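You operate a simulated robot arm through the tools that you are given. There is no shell and no other tool. Be economical: measure what you need, move in short steps, check, and stop when the job is done.

Carry out the task below with a simulated robot arm. There is one attempt and no reset: what you move stays moved.

## Task
Put two of the silk spools from the top of the skein bench on the deck of the trolley. Put the green spool on the grey mat on the skein bench. Put the blue spool from the top of the skein bench on the deck of the trolley. Take the bottle on the top of the skein bench and put it away on the soak bench. Press the fault button four to switch it up. Take the red spool and put it on the top of cooler two. Take the ring from the top of the fitting bench and leave it on the ledge of the winding frame. Take the paper roll from the top of the fitting bench and leave it on the top of the side bench. Put the 2 mm roller from the back of the sample bench on the drip plate and the 3 mm roller on the top of the skein bench. Put the grey spool on top of the soap. Turn the length dial to 60 m. Pull the fluff drawer open. The order is free. Set down upright: silk spool, green spool, blue spool, bottle, red spool, grey spool.
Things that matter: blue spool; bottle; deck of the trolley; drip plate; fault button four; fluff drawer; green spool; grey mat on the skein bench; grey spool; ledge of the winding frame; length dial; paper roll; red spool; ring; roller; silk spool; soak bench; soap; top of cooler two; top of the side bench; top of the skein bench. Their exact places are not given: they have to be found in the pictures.

Only the result counts: the job must be done as asked and must still hold three seconds after the hand-in. Knocking over, shifting, dropping, spilling or breaking anything else fails it.

## Robot
A 6-joint arm with a two-finger parallel gripper on a trunk, on a base that drives. Base frame: it is fixed to the floor where the robot stands at the start and does not move with it; the origin is under the middle of the robot, x ahead of it, y to its left, z up. Readings come in m, degrees, newtons and seconds.
Its first joint turns from -166.0 to 166.0 degrees. Places, roughly: blue spool (4x4x8 cm) [0.5, -0.5, 0.9]; bottle [0.5, -0.5, 1]; deck of the trolley [-4.1, 0.5, 0.1]; drip plate (13x13 cm) [-2.84, -1.56, 0.84]; fault button four [0.7, 5.2, 0.9]; fluff drawer [0.6, 6.4, 0.2]; green spool (4x4x8 cm) [0.6, -0.3, 0.9]; grey mat on the skein bench (58x21 cm) [0.38, 0.58, 0.84]; grey spool (5x5x7 cm) [-3.6, -1.6, 0.9]; ledge of the winding frame [0.4, 1.8, 0.6]; length dial [-3.3, -1.4, 0.9]; paper roll (5x5x4 cm) [0.5, 5.9, 0.9]; red spool (4x4x8 cm) [0.5, 4.9, 0.9]; ring (8x8x3 cm) [0.5, 4.8, 0.9]; roller [-3.5, -1.75, 0.75]; silk spool (4x4x8 cm) [0.5, 0, 0.9]; soak bench (30x15 cm) [-0.32, -1.5, 0.84]; soap (9x6x4 cm) [-2.3, -1.5, 0.4]; top of cooler two (26x22 cm) [-1.86, 6.12, 0.62]; top of the side bench [0.7, 3.6, 0.8]; top of the skein bench [0.6, -0.3, 0.8]. Payload 4.1 kg.
The tool frame sits at the grasp point between the pads (the TCP): z along the fingers, y along the line on which they close. The tips reach 0.023 m beyond it. Largest opening 0.094 m; finger width 0.038, thickness 0.01; the body of the gripper, 0.054 by 0.096 m, starts 0.039 m behind the TCP.
Orientation is that of the tool frame in the base frame, as a unit quaternion [w, x, y, z]. With the fingers straight down and closing along the base's y, the tool's x points along the base's -x, its y along +y and its z along -z.

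## Interface
- The arm moves only by the tool send_rows. Its argument "rows" is a list of rows, each a list of 2 entries, a list of its own where there are three numbers: the shift along the tool's x, y, z in m, then the turn, a rotation vector about the tool's x, y, z in degrees. In form: [[[tx, ty, tz], [rx, ry, rz]], ...]. A call has 1 to 20 rows; each row shifts and turns the commanded pose from where the row before left it, along the tool's axes as they then stand. "claw" is the opening, from 0 (shut) to 1 (fully open), set as the call begins (left out, the last holds). A row lasts 0.2 s, in which the tool goes at most 0.05 m and 8.6 degrees; a call with a longer step from one row to the next is refused whole, and so is a gripper value outside its range. Where a pose cannot be reached the arm comes as near as it can. A force on the tool above 40 N (or 10 N above the force at the start of the call, whichever is more), or a blocked arm, ends the call early, and 0.2 s more pass. Each finger travels about 0.045 m/s and halts on what it meets, pressing with about 32 N; the grip force reading is that of the motor and also rises with nothing between the fingers. The clock runs only during rows and for 0.2 s after the last one: add rows that do not move to give the fingers time. It gives the time, the measured TCP pose, the force on the tool (base axes), the opening and the grip force at its end, in the units of the frame above (readings bear some noise), with the torque about the TCP (base axes, N m) and any sound that the robot's microphone picked up.
- Cameras (640 x 400 px; columns grow to the right, rows downward): "scene" is now at [0.0021, 0.1811, 1.5263]; the picture's right is [0.02, -1.00, 0.00], its down [-0.81, -0.02, -0.59] and it looks along [0.59, 0.01, -0.81] (base axes); focal length 266 px, centre (320, 200). "wrist" rides on the gripper at [0.086, 0.016, -0.074] in the tool frame; the picture's right is [-0.18, 0.98, 0.00], its down [-0.58, -0.11, -0.81] and it looks along [-0.79, -0.15, 0.59] (tool axes); focal length 243 px, centre (320, 200).
- capture(camera): a new picture of that camera. No time passes.
- slide_trunk(by): slides the trunk up (or, below 0, down) by that many m; the arm and the scene camera ride with it, the base frame stays. It gives what a move gives, with no picture.
- steer(legs): drives the robot by 1 to 6 legs, each [ahead, turn to the left] in m and degrees, along the robot's own axes; the way and the turn of a leg run together, so that a leg with both is an arc; at most 1.5 m and 180 degrees a leg. The arm and the cameras ride along, it lands a little off, and it stops where it bumps. It gives what a move gives.
- pan_tilt(pan, tilt): turns the head with the scene camera to pan (to the left, within 155 degrees either way) and tilt (down, from -29 to 69), counted from straight ahead of the robot. It gives what a move gives.
- probe_pixels(camera, pixels): there is no depth. For up to 12 entries [column, row, z] of the newest picture of that camera ("zoom" is the newest enlarged one), the place [x, y] in the base frame at which the ray of that pixel passes the height z, good to about 0.002 m, but the place of the scene camera against the robot may be out by one fixed shift of up to 0.018 m in any direction. No time passes.
- enlarge(camera, box): a new picture of the part [left, top, right, bottom] of that camera's present view, enlarged. No time passes.
- sign_off(): hands the job in; it is judged then, once.

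Go step by step. Measure first, check grasps and placings, and put right what went wrong. The budget is 385 turns and 352 pictures, counting those below and the enlarged ones. Unless the task says otherwise, let go and move clear before handing in, and close with one line.

The tools are called after "Request:" by a JSON object that holds its "api" and its "payload". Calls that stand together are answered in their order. send_rows: Moves the arm, as the interface text tells. Its arguments: {"type":"object","properties":{"rows":{"type":"array","items":{"type":"array"}},"claw":{"type":"number"}},"required":["rows"]} The other tools are called the same way: slide_trunk (by) slides the trunk up or down; steer (legs) drives the base; pan_tilt (pan, tilt) turns the head that bears the scene camera; capture (camera) takes a picture; probe_pixels (camera, pixels) gives the place at which the rays of pixels pass given heights; enlarge (camera, box) takes an enlarged picture of a part of a camera's view; sign_off () hands the job in.

At the start:

```text
time: 0.0
tool_pos: [0.4292, 0.0303, 1.0853]
tcp_rot: [0.0, -0.001, 1.0, 0.001]
force: [0.4, -1.0, 0.2]
torque: [0.0, 0.01, -0.01]
gripper_width: 0.0939
grip_force: 0.1
trunk travel left (down, up): [-0.5, 0.09]
robot x, y, heading: [0.0004, 0.0002, -0.2]
head pan, tilt: [1.2, 53.8]
```

scene: 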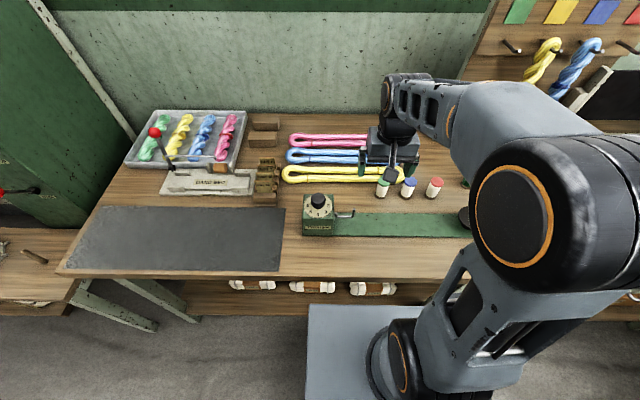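
wrist: 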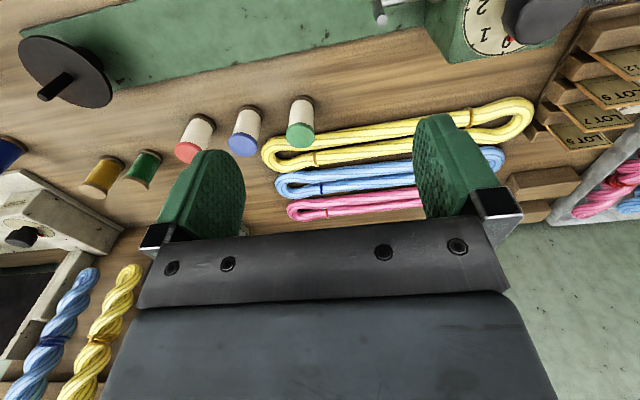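

The pictures show the skein bench, with spools partly hidden behind the arm. I'll turn the head right and take a closer look at them.

Request:
{"api": "pan_tilt", "payload": {"pan": -40, "tilt": 45}}

Request:
{"api": "capture", "payload": {"camera": "scene"}}

Request:
{"api": "enlarge", "payload": {"camera": "wrist", "box": [0, 60, 340, 270]}}

```text
time: 1.1
tool_pos: [0.4297, 0.0308, 1.086]
tcp_rot: [0.0, 0.0, 1.0, 0.0]
force: [0.1, -0.3, -1.7]
torque: [0.02, 0.0, 0.04]
gripper_width: 0.0935
grip_force: 0.1
trunk travel left (down, up): [-0.5, 0.09]
robot x, y, heading: [-0.0017, -0.0032, 0.1]
head pan, tilt: [-40.0, 45.0]
```

```text
349 pictures are left
```

scene: 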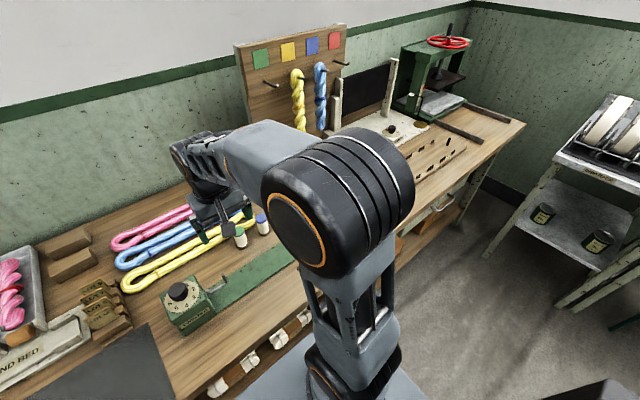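

```text
1.88 times, centred on (170, 165) of wrist
```

zoom: 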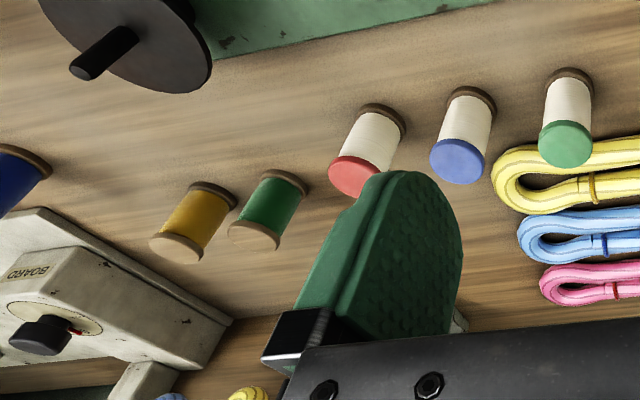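

The three cream silk spools have red, blue and green tops. The green spool (zoom 265,210) stands next to a gold one, and the blue spool is at the left edge. I'll probe their tops and bases to get the bench height.

Request:
{"api": "probe_pixels", "payload": {"camera": "zoom", "pixels": [[254, 235, 0.92], [283, 180, 0.84], [175, 247, 0.92], [210, 192, 0.84], [352, 176, 0.92], [384, 122, 0.84], [457, 160, 0.92], [473, 103, 0.84], [565, 143, 0.92], [571, 86, 0.84], [20, 160, 0.84], [30, 160, 0.92]]}}

Request:
{"api": "pan_tilt", "payload": {"pan": -80, "tilt": 30}}

Request:
{"api": "capture", "payload": {"camera": "scene"}}

Request:
{"api": "pan_tilt", "payload": {"pan": -140, "tilt": 25}}

Request:
{"api": "capture", "payload": {"camera": "scene"}}

Request:
{"api": "pan_tilt", "payload": {"pan": 145, "tilt": 25}}

Request:
{"api": "capture", "payload": {"camera": "scene"}}

Request:
{"api": "pan_tilt", "payload": {"pan": 70, "tilt": 25}}

Request:
{"api": "capture", "payload": {"camera": "scene"}}

```text
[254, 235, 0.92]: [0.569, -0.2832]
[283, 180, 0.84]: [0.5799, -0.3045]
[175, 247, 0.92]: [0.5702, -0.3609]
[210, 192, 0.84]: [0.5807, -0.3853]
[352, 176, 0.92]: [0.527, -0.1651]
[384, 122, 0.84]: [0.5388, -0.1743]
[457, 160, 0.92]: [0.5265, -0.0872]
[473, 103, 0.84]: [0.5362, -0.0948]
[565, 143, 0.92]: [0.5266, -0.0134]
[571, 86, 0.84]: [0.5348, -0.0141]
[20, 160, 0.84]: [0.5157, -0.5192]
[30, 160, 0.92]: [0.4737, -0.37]
```

```text
time: 2.1
tool_pos: [0.4296, 0.0304, 1.0856]
tcp_rot: [0.0, -0.001, 1.0, -0.001]
force: [-0.2, -0.3, 0.2]
torque: [0.01, 0.02, 0.01]
gripper_width: 0.0942
grip_force: 0.1
trunk travel left (down, up): [-0.5, 0.09]
robot x, y, heading: [-0.002, 0.0004, 0.1]
head pan, tilt: [-80.0, 30.0]
```

```text
347 pictures are left
```

scene: 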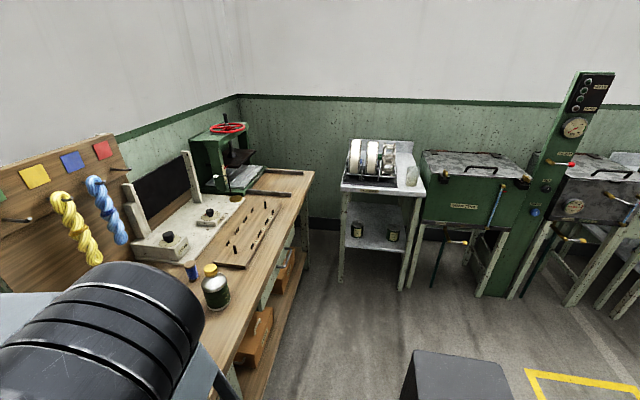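

```text
time: 3.5
tool_pos: [0.4289, 0.0316, 1.0859]
tcp_rot: [0.0, 0.0, 1.0, 0.0]
force: [-0.2, 0.5, -0.2]
torque: [0.01, 0.0, 0.06]
gripper_width: 0.0939
grip_force: 0.0
trunk travel left (down, up): [-0.5, 0.09]
robot x, y, heading: [0.0002, -0.001, 0.0]
head pan, tilt: [-140.0, 25.0]
```

```text
346 pictures are left
```

scene: 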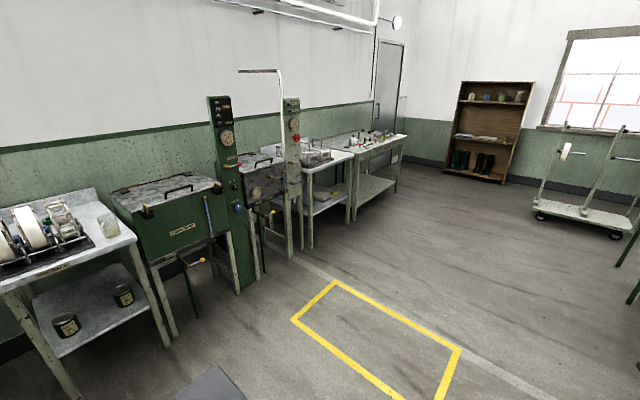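

```text
time: 7.4
tool_pos: [0.4295, 0.0311, 1.0854]
tcp_rot: [0.0, 0.0, 1.0, 0.0]
force: [0.3, -0.1, -0.7]
torque: [0.02, -0.01, -0.01]
gripper_width: 0.0941
grip_force: 0.1
trunk travel left (down, up): [-0.5, 0.09]
robot x, y, heading: [0.0003, 0.0018, -0.0]
head pan, tilt: [145.0, 25.0]
```

```text
345 pictures are left
```

scene: 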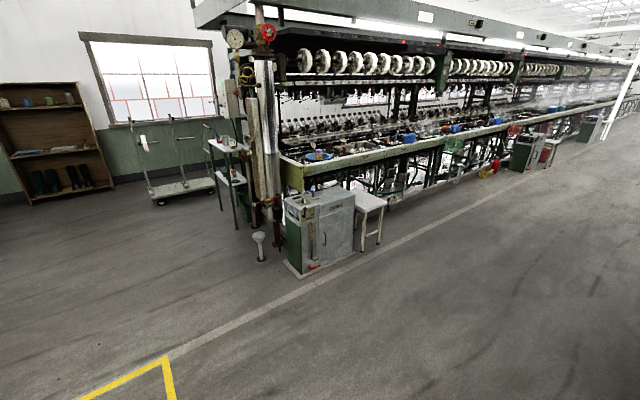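

```text
time: 8.8
tool_pos: [0.4301, 0.0304, 1.0854]
tcp_rot: [0.0, 0.0, 1.0, 0.0]
force: [0.1, -0.3, -0.7]
torque: [-0.01, 0.01, 0.0]
gripper_width: 0.0939
grip_force: 0.1
trunk travel left (down, up): [-0.5, 0.09]
robot x, y, heading: [-0.0001, -0.0018, 0.0]
head pan, tilt: [70.0, 25.0]
```

```text
344 pictures are left
```

scene: 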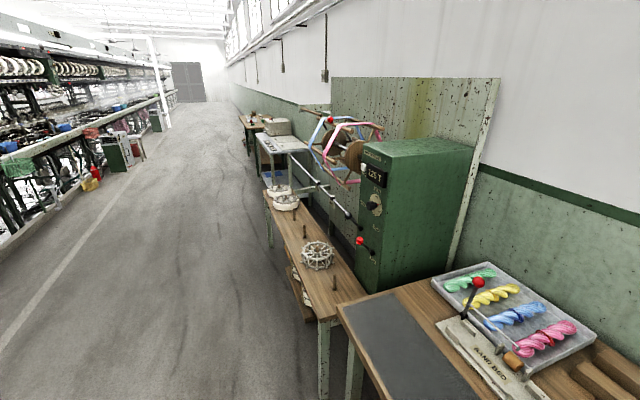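

The overview gives the layout: soak bench at -140°, trolley far off behind, and the rest along the wall to the left. A dark box appears close to the robot at (460,360) in the right-hand view, so I'll look down around the base before driving.

Request:
{"api": "pan_tilt", "payload": {"pan": -110, "tilt": 69}}

Request:
{"api": "capture", "payload": {"camera": "scene"}}

Request:
{"api": "pan_tilt", "payload": {"pan": 20, "tilt": 69}}

Request:
{"api": "capture", "payload": {"camera": "scene"}}

```text
time: 11.5
tool_pos: [0.4286, 0.0302, 1.0857]
tcp_rot: [0.0, 0.0, 1.0, 0.0]
force: [0.0, 0.1, 0.2]
torque: [-0.02, 0.0, -0.02]
gripper_width: 0.0941
grip_force: 0.1
trunk travel left (down, up): [-0.5, 0.09]
robot x, y, heading: [0.0036, 0.0006, 0.2]
head pan, tilt: [-110.0, 68.8]
```

```text
343 pictures are left
```

scene: 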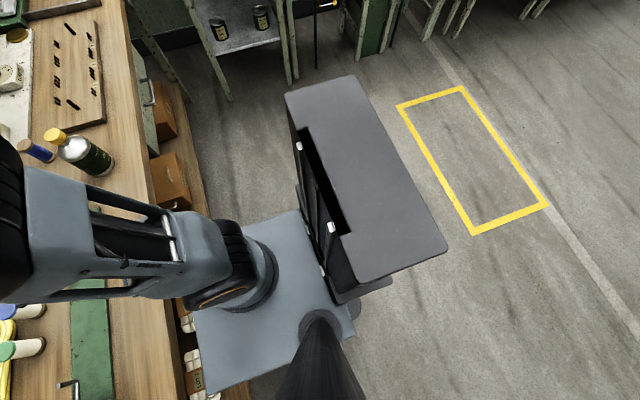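

```text
time: 13.6
tool_pos: [0.4292, 0.0305, 1.0855]
tcp_rot: [0.0, 0.0, 1.0, 0.0]
force: [-0.7, 1.1, 0.4]
torque: [0.04, -0.01, 0.01]
gripper_width: 0.094
grip_force: 0.1
trunk travel left (down, up): [-0.5, 0.09]
robot x, y, heading: [0.0001, 0.0024, -0.1]
head pan, tilt: [20.0, 68.8]
```

```text
342 pictures are left
```

scene: 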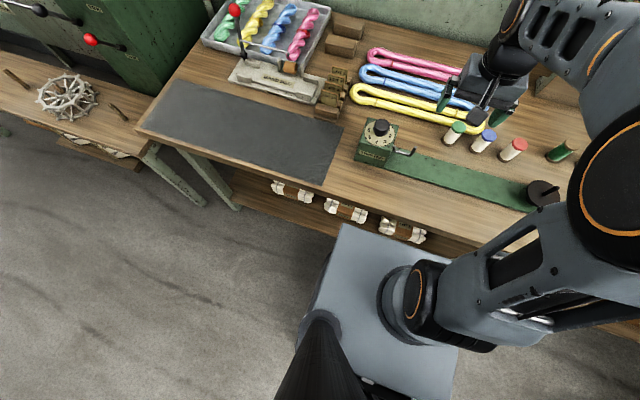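

The robot's own platform reaches nearly to the bench front at x≈0.24, and the dark box is its rear. I'll check the arm's reach by hovering over the green spool with the fingers part closed.

Request:
{"api": "send_rows", "payload": {"rows": [[[-0.017, -0.0395, 0.009], [0, 0, 0]], [[-0.017, -0.0395, 0.009], [0, 0, 0]], [[-0.017, -0.0395, 0.009], [0, 0, 0]], [[-0.017, -0.0395, 0.009], [0, 0, 0]], [[-0.017, -0.0395, 0.009], [0, 0, 0]], [[-0.017, -0.0395, 0.009], [0, 0, 0]], [[-0.017, -0.0395, 0.009], [0, 0, 0]], [[-0.017, -0.0395, 0.009], [0, 0, 0]], [[0, 0, 0], [0, 0, 0]]], "claw": 0.7}}

Request:
{"api": "capture", "payload": {"camera": "wrist"}}

Request:
{"api": "capture", "payload": {"camera": "scene"}}

```text
time: 15.6
tool_pos: [0.5653, -0.286, 1.0122]
tcp_rot: [0.0, 0.0, 1.0, 0.0]
force: [0.7, 0.4, -0.4]
torque: [0.02, -0.02, -0.03]
gripper_width: 0.0657
grip_force: 0.0
trunk travel left (down, up): [-0.5, 0.09]
robot x, y, heading: [0.0007, -0.0027, -0.3]
head pan, tilt: [20.0, 68.8]
```

```text
341 pictures are left
```

wrist: 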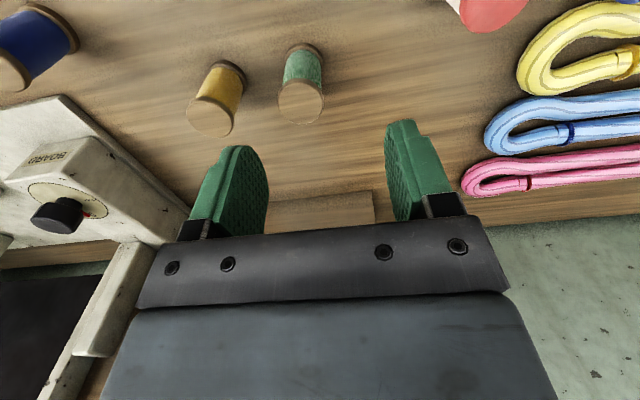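

```text
340 pictures are left
```

scene: 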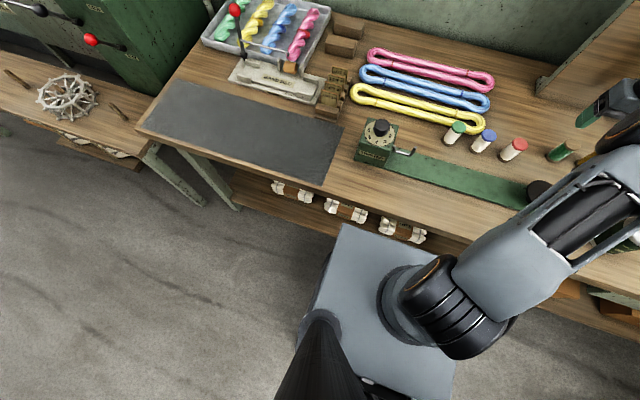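

The hover pose was reached exactly, at a radius of 0.63. I'll measure the spool tops from here.

Request:
{"api": "probe_pixels", "payload": {"camera": "wrist", "pixels": [[301, 101, 0.92], [305, 53, 0.84], [301, 81, 0.92], [301, 121, 0.92], [278, 101, 0.92], [324, 101, 0.92], [210, 115, 0.92], [20, 70, 0.92], [75, 35, 0.84]]}}

Request:
{"api": "enlarge", "payload": {"camera": "wrist", "box": [180, 20, 400, 158]}}

```text
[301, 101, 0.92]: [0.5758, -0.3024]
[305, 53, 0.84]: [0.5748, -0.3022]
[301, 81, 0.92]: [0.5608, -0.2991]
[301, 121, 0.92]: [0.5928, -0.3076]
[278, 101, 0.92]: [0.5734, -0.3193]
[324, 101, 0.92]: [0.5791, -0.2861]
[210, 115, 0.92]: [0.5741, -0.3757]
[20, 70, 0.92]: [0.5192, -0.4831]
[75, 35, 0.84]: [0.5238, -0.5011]
```

```text
2.90 times, centred on (290, 89) of wrist
```

zoom: 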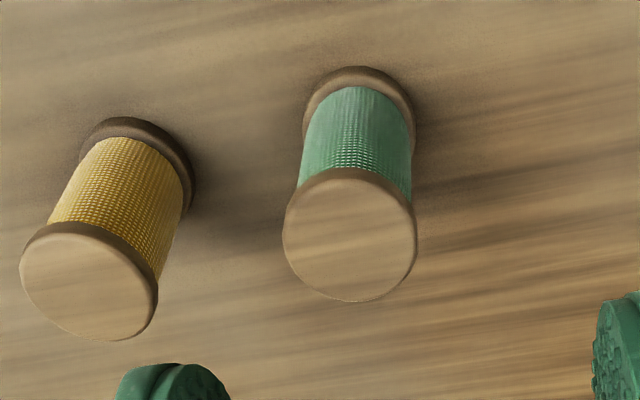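

The green spool is at (0.576, -0.302) with its top at about z 0.92, clear of the gold one. I'll centre over it and descend to TCP z≈0.895.

Request:
{"api": "send_rows", "payload": {"rows": [[[-0.0107, -0.016, 0.0], [0, 0, 0]], [[0, 0, 0.04], [0, 0, 0]], [[0, 0, 0.04], [0, 0, 0]], [[0, 0, 0.037], [0, 0, 0]], [[0, 0, 0], [0, 0, 0]]]}}

Request:
{"api": "capture", "payload": {"camera": "wrist"}}

```text
time: 16.8
tool_pos: [0.576, -0.3004, 0.8943]
tcp_rot: [0.0, 0.001, 1.0, 0.0]
force: [-0.6, -0.9, -0.4]
torque: [0.02, 0.0, 0.02]
gripper_width: 0.0655
grip_force: 0.0
trunk travel left (down, up): [-0.5, 0.09]
robot x, y, heading: [-0.0006, 0.0009, 0.1]
head pan, tilt: [20.0, 68.8]
```

```text
338 pictures are left
```

wrist: 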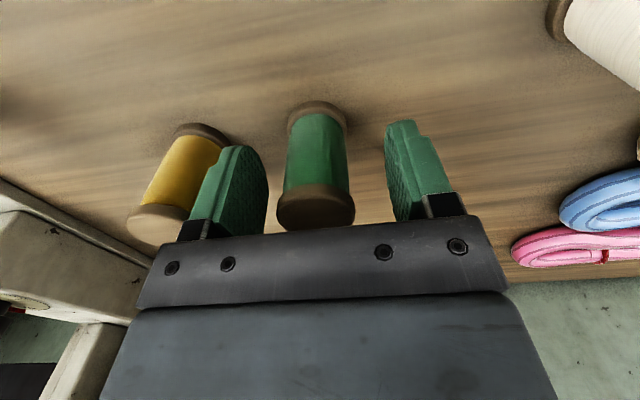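

The spool sits between the pads, so I'll close and lift.

Request:
{"api": "send_rows", "payload": {"rows": [[[0, 0, 0], [0, 0, 0]], [[0, 0, 0], [0, 0, 0]], [[0, 0, 0], [0, 0, 0]], [[0, 0, 0], [0, 0, 0]], [[0, 0, -0.03], [0, 0, 0]], [[0, 0, -0.04], [0, 0, 0]], [[0, 0, -0.04], [0, 0, 0]], [[0, 0, 0], [0, 0, 0]]], "claw": 0}}

Request:
{"api": "capture", "payload": {"camera": "wrist"}}

```text
time: 18.6
tool_pos: [0.5749, -0.3014, 1.0077]
tcp_rot: [0.0, 0.0, 1.0, 0.0]
force: [-0.2, -0.4, -0.9]
torque: [-0.01, -0.01, 0.03]
gripper_width: 0.0366
grip_force: 32.1
trunk travel left (down, up): [-0.5, 0.09]
robot x, y, heading: [0.0033, 0.0068, -0.4]
head pan, tilt: [20.0, 68.8]
```

```text
337 pictures are left
```

wrist: 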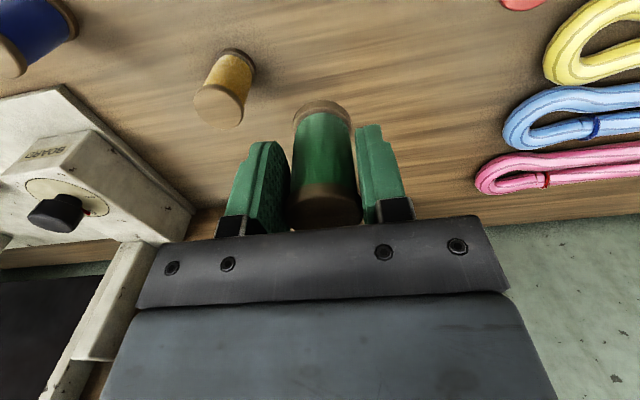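

The spool is held (width 0.0366). I'll raise it and carry it over to the mat at (0.38, 0.42).

Request:
{"api": "send_rows", "payload": {"rows": [[[0, 0, -0.04], [0, 0, 0]], [[0, 0, -0.04], [0, 0, 0]], [[0.0115, 0.0425, 0], [0, 0, 0]], [[0.0115, 0.0425, 0], [0, 0, 0]], [[0.0115, 0.0425, 0], [0, 0, 0]], [[0.0115, 0.0425, 0], [0, 0, 0]], [[0.0115, 0.0425, 0], [0, 0, 0]], [[0.0115, 0.0425, 0], [0, 0, 0]], [[0.0115, 0.0425, 0], [0, 0, 0]], [[0.0115, 0.0425, 0], [0, 0, 0]], [[0.0115, 0.0425, 0], [0, 0, 0]], [[0.0115, 0.0425, 0], [0, 0, 0]], [[0.0115, 0.0425, 0], [0, 0, 0]], [[0.0115, 0.0425, 0], [0, 0, 0]], [[0.0115, 0.0425, 0], [0, 0, 0]], [[0.0115, 0.0425, 0], [0, 0, 0]], [[0.0115, 0.0425, 0], [0, 0, 0]], [[0.0115, 0.0425, 0], [0, 0, 0]], [[0.0115, 0.0425, 0], [0, 0, 0]], [[0, 0, 0], [0, 0, 0]]]}}

Request:
{"api": "capture", "payload": {"camera": "wrist"}}

Request:
{"api": "capture", "payload": {"camera": "scene"}}

```text
time: 22.8
tool_pos: [0.3786, 0.4228, 1.0865]
tcp_rot: [0.0, 0.0, 1.0, 0.0]
force: [0.2, -0.3, -1.7]
torque: [-0.03, 0.01, -0.02]
gripper_width: 0.0372
grip_force: 32.3
trunk travel left (down, up): [-0.5, 0.09]
robot x, y, heading: [0.0002, -0.0011, -0.1]
head pan, tilt: [20.0, 68.8]
```

```text
336 pictures are left
```

wrist: 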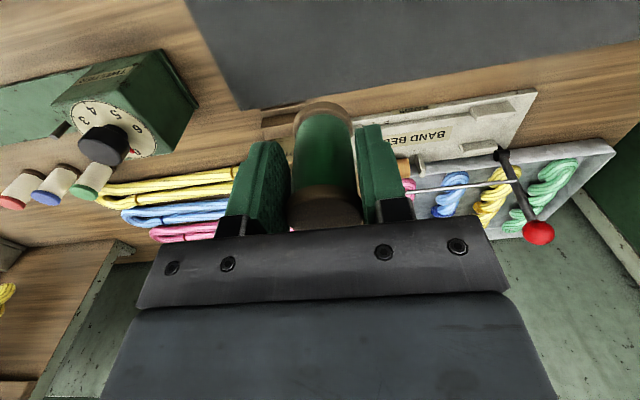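

```text
335 pictures are left
```

scene: 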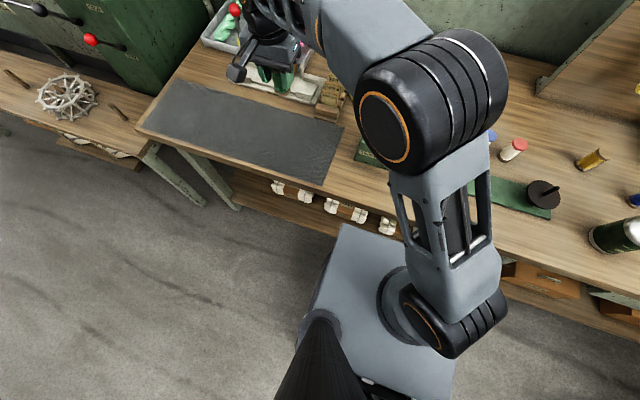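

The mat's back edge runs from (238,108) to (640,40) in the wrist view. I'll probe where it really is.

Request:
{"api": "probe_pixels", "payload": {"camera": "wrist", "pixels": [[238, 108, 0.842], [640, 40, 0.842], [186, 0, 0.842], [400, 10, 0.842]]}}

Request:
{"api": "probe_pixels", "payload": {"camera": "scene", "pixels": [[135, 130, 0.842], [180, 80, 0.842], [343, 126, 0.842], [322, 184, 0.842]]}}

```text
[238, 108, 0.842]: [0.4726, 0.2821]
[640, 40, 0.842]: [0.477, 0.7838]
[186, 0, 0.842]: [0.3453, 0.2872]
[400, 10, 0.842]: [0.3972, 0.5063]
```

```text
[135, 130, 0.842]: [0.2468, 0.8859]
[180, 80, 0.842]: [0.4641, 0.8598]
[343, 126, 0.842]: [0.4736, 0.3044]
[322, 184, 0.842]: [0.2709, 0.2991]
```

(0.379, 0.423) is well inside the mat. I'll lower to just above contact, then take small steps.

Request:
{"api": "send_rows", "payload": {"rows": [[[0, 0, 0.045], [0, 0, 0]], [[0, 0, 0.045], [0, 0, 0]], [[0, 0, 0.045], [0, 0, 0]], [[0, 0, 0.042], [0, 0, 0]], [[0, 0, 0.006], [0, 0, 0]], [[0, 0, 0.004], [0, 0, 0]], [[0, 0, 0], [0, 0, 0]]]}}

```text
time: 24.4
tool_pos: [0.3796, 0.4209, 0.8984]
tcp_rot: [0.0, 0.0, 1.0, 0.0]
force: [0.4, 0.0, 0.0]
torque: [0.0, 0.01, 0.02]
gripper_width: 0.0369
grip_force: 31.7
trunk travel left (down, up): [-0.5, 0.09]
robot x, y, heading: [-0.001, -0.0028, -0.1]
head pan, tilt: [20.0, 68.8]
```

No contact yet at 0.8984, so I'll go down in 1 mm steps.

Request:
{"api": "send_rows", "payload": {"rows": [[[0, 0, 0.001], [0, 0, 0]], [[0, 0, 0.001], [0, 0, 0]], [[0, 0, 0.001], [0, 0, 0]], [[0, 0, 0], [0, 0, 0]]]}}

```text
time: 25.4
tool_pos: [0.3798, 0.4208, 0.8968]
tcp_rot: [0.0, 0.0, 1.0, 0.0]
force: [-0.2, -0.2, -0.3]
torque: [-0.04, -0.02, 0.01]
gripper_width: 0.0368
grip_force: 32.4
trunk travel left (down, up): [-0.5, 0.09]
robot x, y, heading: [0.0015, 0.0017, 0.1]
head pan, tilt: [20.0, 68.8]
```

I'll let it down another 1.5 mm, release, and rise clear.

Request:
{"api": "send_rows", "payload": {"rows": [[[0, 0, 0.0015], [0, 0, 0]], [[0, 0, 0], [0, 0, 0]]]}}

Request:
{"api": "send_rows", "payload": {"rows": [[[0, 0, 0], [0, 0, 0]], [[0, 0, 0], [0, 0, 0]], [[0, 0, 0], [0, 0, 0]], [[0, 0, -0.03], [0, 0, 0]], [[0, 0, -0.05], [0, 0, 0]], [[0, 0, -0.05], [0, 0, 0]], [[0, 0, -0.05], [0, 0, 0]]], "claw": 0.7}}

Request:
{"api": "capture", "payload": {"camera": "wrist"}}

```text
time: 26.0
tool_pos: [0.38, 0.4216, 0.8946]
tcp_rot: [0.0, 0.0, 1.0, 0.001]
force: [-0.5, -1.3, 7.1]
torque: [-0.12, -0.03, 0.02]
gripper_width: 0.0369
grip_force: 32.0
trunk travel left (down, up): [-0.5, 0.09]
robot x, y, heading: [0.0001, -0.0051, 0.1]
head pan, tilt: [20.0, 68.8]
```

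```text
time: 27.6
tool_pos: [0.3802, 0.4196, 1.0754]
tcp_rot: [0.0, 0.0, 1.0, 0.0]
force: [-1.0, -0.6, 0.5]
torque: [-0.02, 0.0, 0.02]
gripper_width: 0.0659
grip_force: 0.1
trunk travel left (down, up): [-0.5, 0.09]
robot x, y, heading: [0.0019, 0.0012, -0.2]
head pan, tilt: [20.0, 68.8]
```

```text
334 pictures are left
```

wrist: 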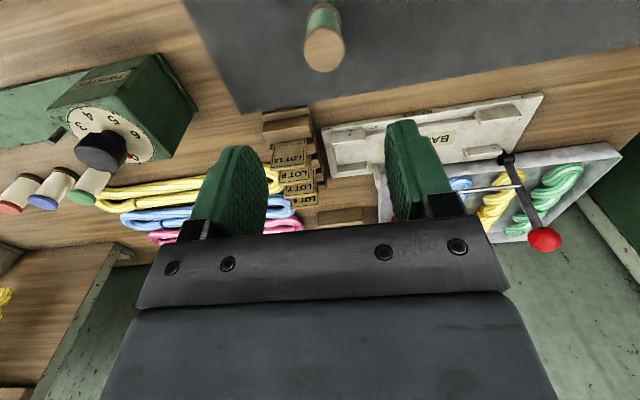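

The green spool stands upright on the mat. Next is a silk spool, so I'll move over the red-topped one near (0.535, -0.17).

Request:
{"api": "send_rows", "payload": {"rows": [[[-0.0107, -0.0421, 0], [0, 0, 0]], [[-0.0107, -0.0421, 0], [0, 0, 0]], [[-0.0107, -0.0421, 0], [0, 0, 0]], [[-0.0107, -0.0421, 0], [0, 0, 0]], [[-0.0107, -0.0421, 0], [0, 0, 0]], [[-0.0107, -0.0421, 0], [0, 0, 0]], [[-0.0107, -0.0421, 0], [0, 0, 0]], [[-0.0107, -0.0421, 0], [0, 0, 0]], [[-0.0107, -0.0421, 0], [0, 0, 0]], [[-0.0107, -0.0421, 0], [0, 0, 0]], [[-0.0107, -0.0421, 0], [0, 0, 0]], [[-0.0107, -0.0421, 0], [0, 0, 0]], [[-0.0107, -0.0421, 0], [0, 0, 0]], [[-0.0107, -0.0421, 0], [0, 0, 0]], [[0, 0, 0], [0, 0, 0]]]}}

Request:
{"api": "capture", "payload": {"camera": "wrist"}}

```text
time: 30.8
tool_pos: [0.5298, -0.1682, 1.0741]
tcp_rot: [-0.001, 0.001, 1.0, 0.0]
force: [-0.1, -0.7, -0.4]
torque: [0.05, 0.0, -0.01]
gripper_width: 0.0658
grip_force: 0.1
trunk travel left (down, up): [-0.5, 0.09]
robot x, y, heading: [-0.0005, -0.0016, -0.3]
head pan, tilt: [20.0, 68.8]
```

```text
333 pictures are left
```

wrist: 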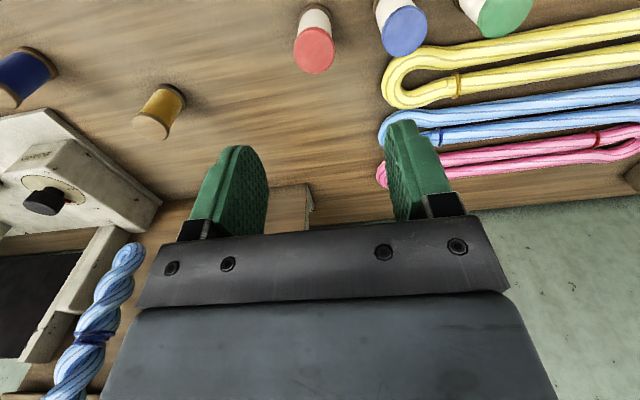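

Request:
{"api": "probe_pixels", "payload": {"camera": "wrist", "pixels": [[315, 50, 0.92], [295, 50, 0.92], [335, 50, 0.92], [404, 30, 0.92], [500, 10, 0.92], [151, 125, 0.92], [10, 97, 0.92]]}}

```text
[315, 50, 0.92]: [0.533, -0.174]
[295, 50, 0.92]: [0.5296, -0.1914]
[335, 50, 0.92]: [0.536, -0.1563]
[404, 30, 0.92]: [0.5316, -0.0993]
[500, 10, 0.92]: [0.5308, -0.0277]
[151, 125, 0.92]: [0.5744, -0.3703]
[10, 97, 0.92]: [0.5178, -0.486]
```

The red-topped spool is at (0.533, -0.174). I'll descend, grip and lift.

Request:
{"api": "send_rows", "payload": {"rows": [[[-0.003, -0.006, 0.0], [0, 0, 0]], [[0, 0, 0.045], [0, 0, 0]], [[0, 0, 0.045], [0, 0, 0]], [[0, 0, 0.045], [0, 0, 0]], [[0, 0, 0.045], [0, 0, 0]], [[0, 0, 0], [0, 0, 0]]]}}

Request:
{"api": "send_rows", "payload": {"rows": [[[0, 0, 0], [0, 0, 0]], [[0, 0, 0], [0, 0, 0]], [[0, 0, 0], [0, 0, 0]], [[0, 0, 0], [0, 0, 0]], [[0, 0, -0.04], [0, 0, 0]], [[0, 0, -0.04], [0, 0, 0]], [[0, 0, -0.04], [0, 0, 0]], [[0, 0, -0.04], [0, 0, 0]], [[0, 0, -0.03], [0, 0, 0]], [[0, 0, 0], [0, 0, 0]]], "claw": 0}}

Request:
{"api": "capture", "payload": {"camera": "wrist"}}

```text
time: 32.2
tool_pos: [0.5333, -0.1741, 0.8933]
tcp_rot: [0.001, 0.0, 1.0, 0.0]
force: [0.1, 0.2, 0.0]
torque: [-0.01, 0.04, 0.04]
gripper_width: 0.066
grip_force: 0.0
trunk travel left (down, up): [-0.5, 0.09]
robot x, y, heading: [0.0037, -0.0009, -0.2]
head pan, tilt: [20.0, 68.8]
```

```text
time: 34.4
tool_pos: [0.5313, -0.1748, 1.0831]
tcp_rot: [0.0, 0.0, 1.0, 0.0]
force: [-0.4, 0.1, -1.0]
torque: [0.01, 0.0, -0.01]
gripper_width: 0.0369
grip_force: 31.8
trunk travel left (down, up): [-0.5, 0.09]
robot x, y, heading: [-0.0037, -0.0016, 0.2]
head pan, tilt: [20.0, 68.8]
```

```text
332 pictures are left
```

wrist: 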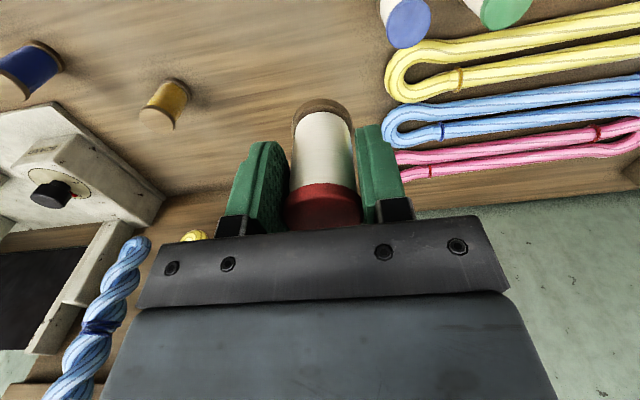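

The silk spool is gripped. I'll back away from the bench, turn round and drive toward the trolley, then look.

Request:
{"api": "send_rows", "payload": {"rows": [[[0.045, 0, -0.005], [0, 0, 0]], [[0.045, 0.02, 0], [0, 0, 0]], [[0.045, 0.02, 0], [0, 0, 0]], [[0.03, 0.04, 0], [0, 0, 0]], [[0.0, 0.04, 0], [0, 0, 0]], [[0.0, 0.04, 0], [0, 0, 0]], [[0, 0, 0], [0, 0, 0]]]}}

Request:
{"api": "steer", "payload": {"legs": [[-0.7, 0], [0, 172], [1.4, 0], [0.5, 0]]}}

Request:
{"api": "pan_tilt", "payload": {"pan": 0, "tilt": 35}}

Request:
{"api": "capture", "payload": {"camera": "scene"}}

```text
time: 36.0
tool_pos: [0.3679, -0.0139, 1.0892]
tcp_rot: [0.0, -0.001, 1.0, 0.0]
force: [-0.7, -0.1, -0.3]
torque: [0.02, -0.04, -0.04]
gripper_width: 0.0371
grip_force: 32.1
trunk travel left (down, up): [-0.5, 0.09]
robot x, y, heading: [0.0013, -0.0003, 0.3]
head pan, tilt: [20.0, 68.8]
```

```text
time: 56.1
tool_pos: [-2.9554, 0.2944, 1.0892]
tcp_rot: [0.0, 0.998, -0.06, 0.0]
force: [0.1, 0.4, -0.7]
torque: [0.01, -0.03, -0.01]
gripper_width: 0.0369
grip_force: 31.9
trunk travel left (down, up): [-0.5, 0.09]
robot x, y, heading: [-2.5951, 0.2325, 173.0]
head pan, tilt: [20.0, 68.8]
```

```text
time: 57.1
tool_pos: [-2.957, 0.2939, 1.0903]
tcp_rot: [0.0, 0.998, -0.061, 0.0]
force: [0.7, 0.1, -0.7]
torque: [0.02, -0.01, -0.01]
gripper_width: 0.0367
grip_force: 31.9
trunk travel left (down, up): [-0.5, 0.09]
robot x, y, heading: [-2.5922, 0.2354, 172.9]
head pan, tilt: [0.0, 35.0]
```

```text
331 pictures are left
```

scene: 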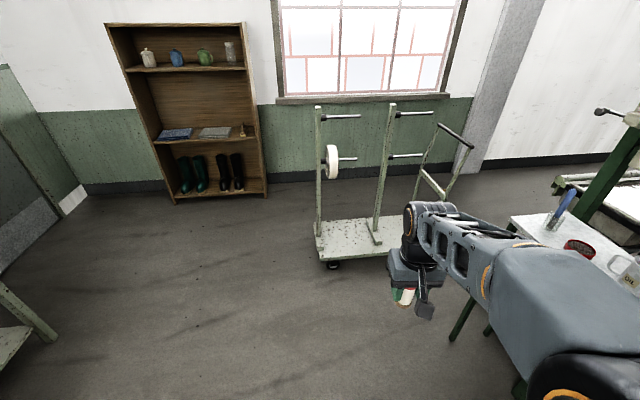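

The trolley deck is at about (318–430, 220–260), with two posts at its middle and left end. I'll probe its corners.

Request:
{"api": "probe_pixels", "payload": {"camera": "scene", "pixels": [[320, 260, 0.15], [316, 222, 0.15], [376, 220, 0.15], [390, 250, 0.15], [376, 245, 0.15], [320, 260, 0.1], [390, 250, 0.1], [332, 268, 0.0]]}}

Request:
{"api": "enlarge", "payload": {"camera": "scene", "box": [280, 90, 500, 290]}}

```text
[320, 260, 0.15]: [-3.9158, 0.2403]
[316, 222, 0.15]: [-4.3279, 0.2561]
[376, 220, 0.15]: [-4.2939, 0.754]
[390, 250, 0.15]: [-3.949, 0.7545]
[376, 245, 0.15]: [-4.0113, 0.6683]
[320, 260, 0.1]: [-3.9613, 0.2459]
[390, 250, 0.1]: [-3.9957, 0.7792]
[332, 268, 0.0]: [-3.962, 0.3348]
```

```text
2.00 times, centred on (390, 190) of scene
```

zoom: 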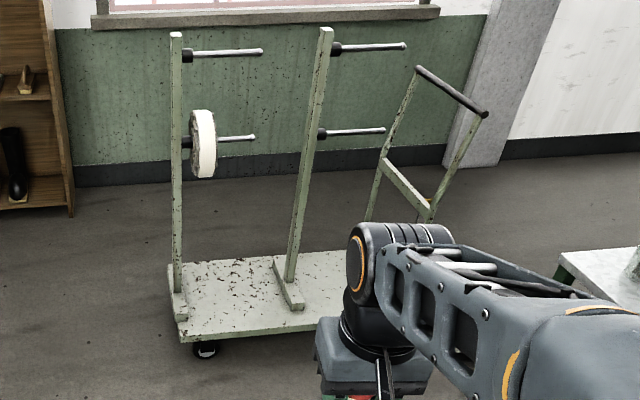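

The deck spans roughly x -4.35 to -3.95 and y 0.24 to 0.9. The gap between the posts near its front edge suits the spools. I'll check the side table's position before driving in.

Request:
{"api": "probe_pixels", "payload": {"camera": "scene", "pixels": [[510, 217, 0.8], [453, 340, 0.0], [455, 338, 0.3], [520, 395, 0.3], [560, 240, 0.8]]}}

Request:
{"api": "steer", "payload": {"legs": [[0, -5], [0.65, 0]]}}

Request:
{"api": "pan_tilt", "payload": {"pan": 0, "tilt": 50}}

Request:
{"api": "capture", "payload": {"camera": "scene"}}

```text
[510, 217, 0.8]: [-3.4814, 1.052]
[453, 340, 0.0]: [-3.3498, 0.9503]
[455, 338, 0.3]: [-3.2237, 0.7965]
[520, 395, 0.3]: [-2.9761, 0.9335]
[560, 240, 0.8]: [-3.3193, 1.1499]
```

```text
time: 61.2
tool_pos: [-3.5832, 0.4627, 1.0898]
tcp_rot: [0.0, 0.994, -0.106, 0.001]
force: [-0.1, 0.0, -0.7]
torque: [-0.02, 0.0, -0.01]
gripper_width: 0.0372
grip_force: 32.2
trunk travel left (down, up): [-0.5, 0.09]
robot x, y, heading: [-3.2282, 0.3736, 167.9]
head pan, tilt: [0.0, 35.0]
```

```text
time: 62.0
tool_pos: [-3.5839, 0.4625, 1.0898]
tcp_rot: [-0.001, 0.994, -0.106, 0.001]
force: [-0.1, 0.3, 0.1]
torque: [-0.01, -0.04, -0.01]
gripper_width: 0.0369
grip_force: 31.8
trunk travel left (down, up): [-0.5, 0.09]
robot x, y, heading: [-3.2288, 0.3699, 167.9]
head pan, tilt: [0.0, 50.0]
```

```text
329 pictures are left
```

scene: 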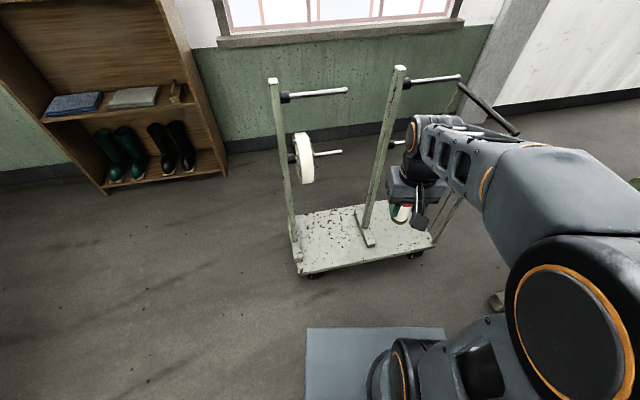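

The full deck is now visible, with front corners at (300,275) and (432,245). I'll probe it again.

Request:
{"api": "probe_pixels", "payload": {"camera": "scene", "pixels": [[300, 274, 0.13], [432, 244, 0.13], [299, 214, 0.13], [368, 245, 0.13], [357, 207, 0.13], [340, 266, 0.13], [298, 263, 0.13]]}}

Request:
{"api": "enlarge", "payload": {"camera": "scene", "box": [270, 180, 470, 300]}}

```text
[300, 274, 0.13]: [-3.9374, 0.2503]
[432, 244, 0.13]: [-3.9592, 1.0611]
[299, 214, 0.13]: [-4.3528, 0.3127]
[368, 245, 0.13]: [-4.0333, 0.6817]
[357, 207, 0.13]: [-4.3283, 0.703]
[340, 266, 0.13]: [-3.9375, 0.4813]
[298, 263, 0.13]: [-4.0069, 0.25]
```

```text
3.20 times, centred on (370, 240) of scene
```

zoom: 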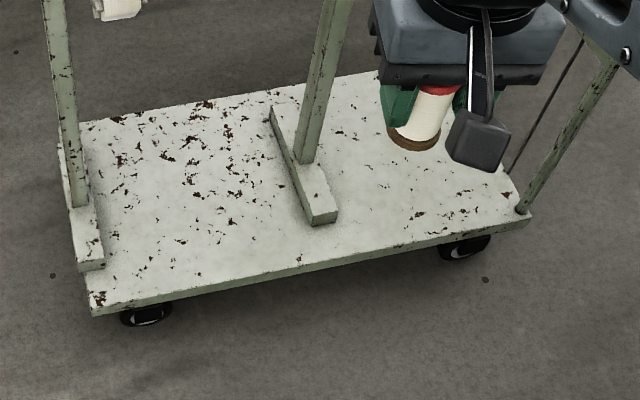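

The deck front edge is at x≈-3.95 and the free stretch between posts is y 0.3–0.6. I'll drive the last 0.33 m, square up, and lower the trunk with the arm retracted.

Request:
{"api": "steer", "payload": {"legs": [[0.33, 0], [0, 12.2]]}}

Request:
{"api": "pan_tilt", "payload": {"pan": 0, "tilt": 62}}

Request:
{"api": "capture", "payload": {"camera": "scene"}}

Request:
{"api": "capture", "payload": {"camera": "wrist"}}

```text
time: 64.9
tool_pos: [-3.9222, 0.4568, 1.0889]
tcp_rot: [0.0, 1.0, -0.003, -0.001]
force: [0.5, -0.1, -1.0]
torque: [0.02, 0.03, 0.02]
gripper_width: 0.0369
grip_force: 31.6
trunk travel left (down, up): [-0.5, 0.09]
robot x, y, heading: [-3.5552, 0.4431, 179.5]
head pan, tilt: [0.0, 50.0]
```

```text
time: 65.7
tool_pos: [-3.9221, 0.4592, 1.0898]
tcp_rot: [0.0, 1.0, -0.003, -0.001]
force: [-0.6, -0.4, -1.1]
torque: [0.0, -0.02, -0.03]
gripper_width: 0.0372
grip_force: 31.8
trunk travel left (down, up): [-0.5, 0.09]
robot x, y, heading: [-3.5566, 0.4421, 179.4]
head pan, tilt: [0.0, 62.0]
```

```text
327 pictures are left
```

scene: 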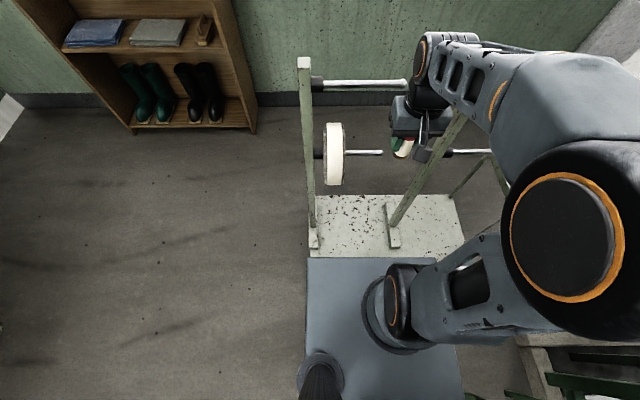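

```text
326 pictures are left
```

wrist: 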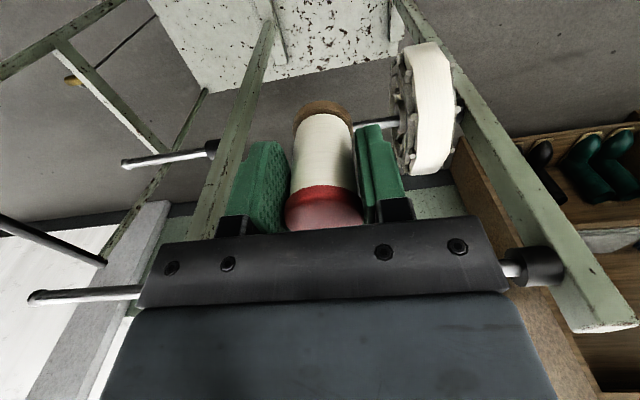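

The posts and pegs sit further back (x≈-4.17) than the front strip I'll use. I'll lower the trunk.

Request:
{"api": "slide_trunk", "payload": {"by": -0.5}}

Request:
{"api": "capture", "payload": {"camera": "scene"}}

Request:
{"api": "capture", "payload": {"camera": "wrist"}}

```text
refused: -0.5 is not a number from -0.4 to 0.4
```

```text
325 pictures are left
```

scene: 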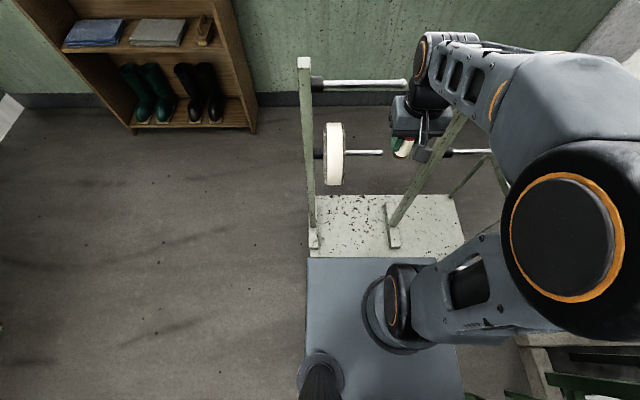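

```text
324 pictures are left
```

wrist: 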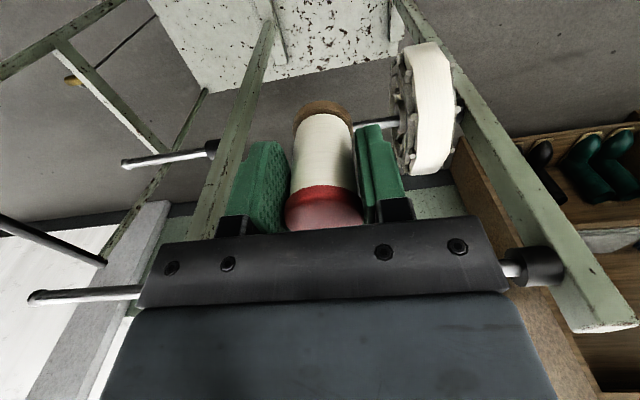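

The limit is 0.4 per slide, so I'll lower in two steps and check after the first.

Request:
{"api": "slide_trunk", "payload": {"by": -0.3}}

Request:
{"api": "capture", "payload": {"camera": "scene"}}

Request:
{"api": "capture", "payload": {"camera": "wrist"}}

```text
time: 68.7
tool_pos: [-3.9229, 0.4578, 0.7896]
tcp_rot: [0.0, 1.0, -0.003, -0.001]
force: [-1.0, 0.1, -1.0]
torque: [0.03, 0.01, 0.03]
gripper_width: 0.037
grip_force: 31.8
trunk travel left (down, up): [-0.2, 0.39]
robot x, y, heading: [-3.5564, 0.4371, 179.5]
head pan, tilt: [0.0, 62.0]
```

```text
323 pictures are left
```

scene: 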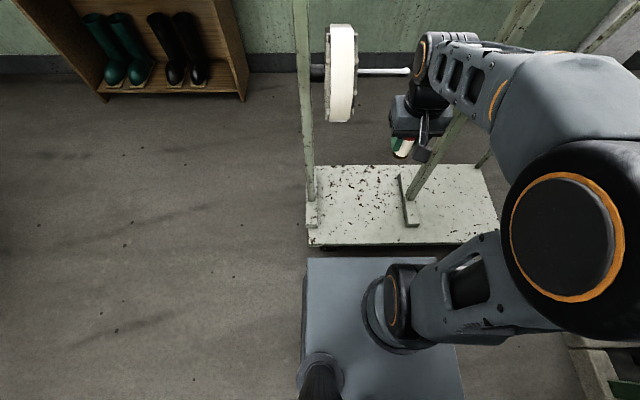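

```text
322 pictures are left
```

wrist: 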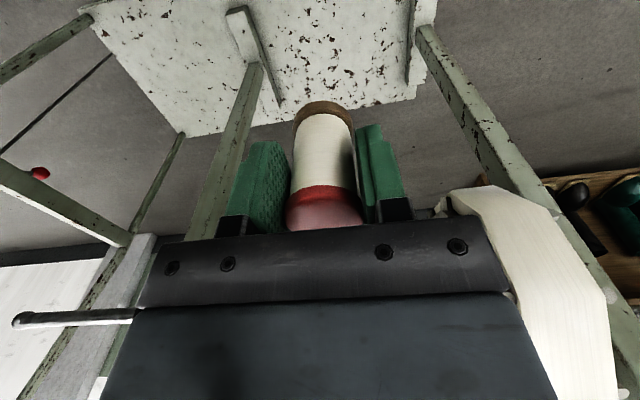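

The disc on the left peg is close beside the gripper, so I'll shift right to y≈0.55 before lowering further.

Request:
{"api": "send_rows", "payload": {"rows": [[[0, -0.045, 0], [0, 0, 0]], [[0, -0.045, 0], [0, 0, 0]], [[0, 0, 0], [0, 0, 0]]]}}

Request:
{"api": "slide_trunk", "payload": {"by": -0.2}}

Request:
{"api": "capture", "payload": {"camera": "scene"}}

Request:
{"api": "capture", "payload": {"camera": "wrist"}}

```text
time: 69.5
tool_pos: [-3.9211, 0.5488, 0.7909]
tcp_rot: [0.0, 1.0, -0.002, 0.0]
force: [0.4, -0.1, 0.0]
torque: [-0.01, 0.0, 0.01]
gripper_width: 0.037
grip_force: 31.7
trunk travel left (down, up): [-0.2, 0.39]
robot x, y, heading: [-3.557, 0.4426, 179.6]
head pan, tilt: [0.0, 62.0]
```

```text
time: 71.7
tool_pos: [-3.9222, 0.5481, 0.5904]
tcp_rot: [0.0, 1.0, -0.003, 0.0]
force: [-0.2, 0.7, -0.9]
torque: [0.0, -0.02, 0.01]
gripper_width: 0.0369
grip_force: 32.0
trunk travel left (down, up): [0.0, 0.59]
robot x, y, heading: [-3.5514, 0.4445, 179.7]
head pan, tilt: [0.0, 62.0]
```

```text
321 pictures are left
```

scene: 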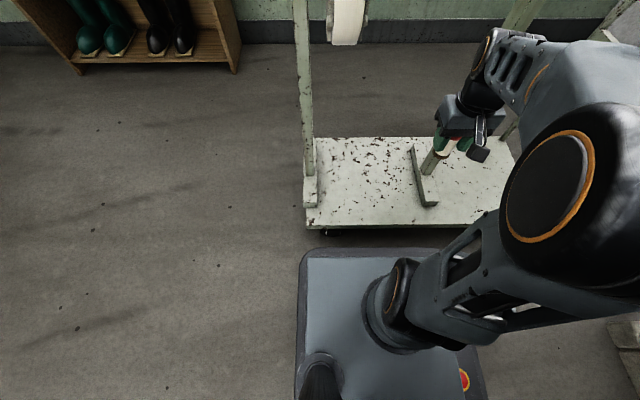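

```text
320 pictures are left
```

wrist: 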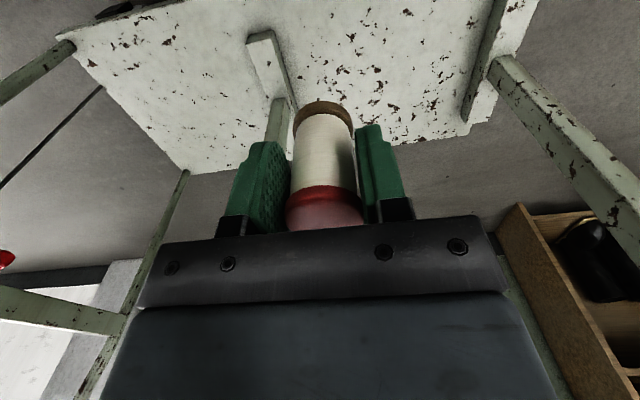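

The base clears the deck front edge, and the trunk is at its lowest. I'll probe the post plates in the wrist view to find the free strip.

Request:
{"api": "probe_pixels", "payload": {"camera": "wrist", "pixels": [[262, 33, 0.15], [300, 110, 0.14], [462, 120, 0.14], [500, 0, 0.14], [540, 0, 0.13], [390, 136, 0.13]]}}

Request:
{"api": "probe_pixels", "payload": {"camera": "scene", "pixels": [[307, 226, 0.13], [480, 224, 0.13], [308, 206, 0.14], [434, 205, 0.14], [412, 148, 0.14], [316, 206, 0.14]]}}

```text
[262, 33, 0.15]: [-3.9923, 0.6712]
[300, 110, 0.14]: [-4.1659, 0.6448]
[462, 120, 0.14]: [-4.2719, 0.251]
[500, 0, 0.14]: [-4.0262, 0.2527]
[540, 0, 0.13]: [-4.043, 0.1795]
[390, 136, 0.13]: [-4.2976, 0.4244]
```

```text
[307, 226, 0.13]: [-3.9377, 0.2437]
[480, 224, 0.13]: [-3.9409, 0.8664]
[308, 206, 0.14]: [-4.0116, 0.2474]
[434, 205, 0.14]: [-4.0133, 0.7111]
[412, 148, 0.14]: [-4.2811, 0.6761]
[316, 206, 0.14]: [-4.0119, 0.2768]
```

Placement spot: (-4.02, 0.57). I'll move over it, descend to z≈0.24, and check.

Request:
{"api": "send_rows", "payload": {"rows": [[[-0.03, -0.01, 0.03], [0, 0, 0]], [[-0.03, -0.01, 0.03], [0, 0, 0]], [[-0.038, -0.002, 0.02], [0, 0, 0]], [[0, 0, 0.045], [0, 0, 0]], [[0, 0, 0.045], [0, 0, 0]], [[0, 0, 0.045], [0, 0, 0]], [[0, 0, 0.045], [0, 0, 0]], [[0, 0, 0.045], [0, 0, 0]], [[0, 0, 0.045], [0, 0, 0]], [[0, 0, 0], [0, 0, 0]]]}}

Request:
{"api": "capture", "payload": {"camera": "scene"}}

Request:
{"api": "capture", "payload": {"camera": "wrist"}}

```text
time: 73.8
tool_pos: [-4.0187, 0.5706, 0.2398]
tcp_rot: [0.0, 1.0, -0.002, 0.0]
force: [-0.2, 0.2, -0.9]
torque: [0.03, -0.02, 0.03]
gripper_width: 0.0366
grip_force: 31.6
trunk travel left (down, up): [0.0, 0.59]
robot x, y, heading: [-3.5541, 0.443, 179.5]
head pan, tilt: [0.0, 62.0]
```

```text
319 pictures are left
```

scene: 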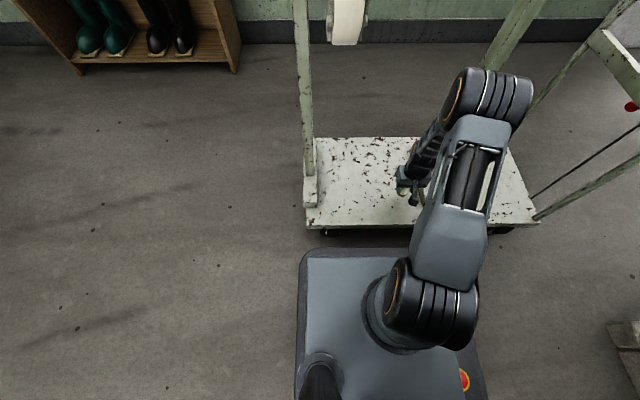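

```text
318 pictures are left
```

wrist: 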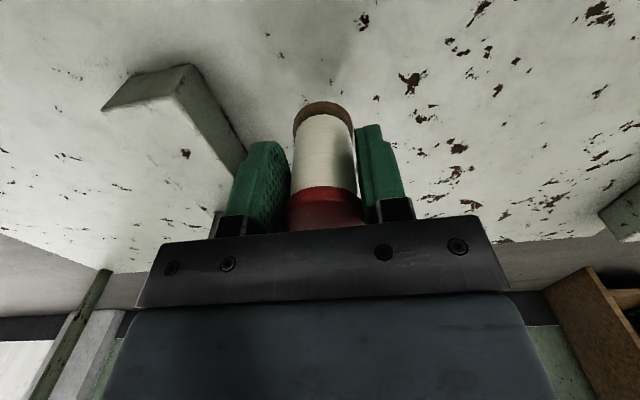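

There is no contact so far and the spool hangs next to the post plate. I'll lower in smaller steps and stop on contact.

Request:
{"api": "send_rows", "payload": {"rows": [[[0, 0, 0.02], [0, 0, 0]], [[0, 0, 0.02], [0, 0, 0]], [[0, 0, 0.004], [0, 0, 0]], [[0, 0, 0.003], [0, 0, 0]], [[0, 0, 0], [0, 0, 0]]]}}

Request:
{"api": "capture", "payload": {"camera": "wrist"}}

```text
time: 75.0
tool_pos: [-4.0219, 0.5712, 0.1964]
tcp_rot: [0.0, 1.0, -0.003, -0.004]
force: [-1.6, -0.7, 26.7]
torque: [0.0, 0.4, -0.02]
gripper_width: 0.0368
grip_force: 31.6
trunk travel left (down, up): [0.0, 0.59]
robot x, y, heading: [-3.5551, 0.4453, 179.4]
head pan, tilt: [0.0, 62.0]
```

```text
317 pictures are left
```

wrist: 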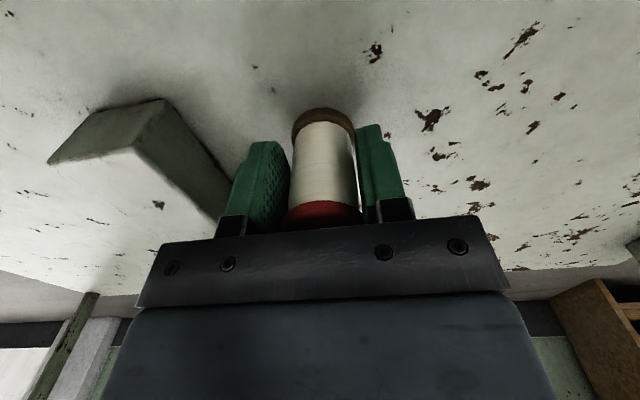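

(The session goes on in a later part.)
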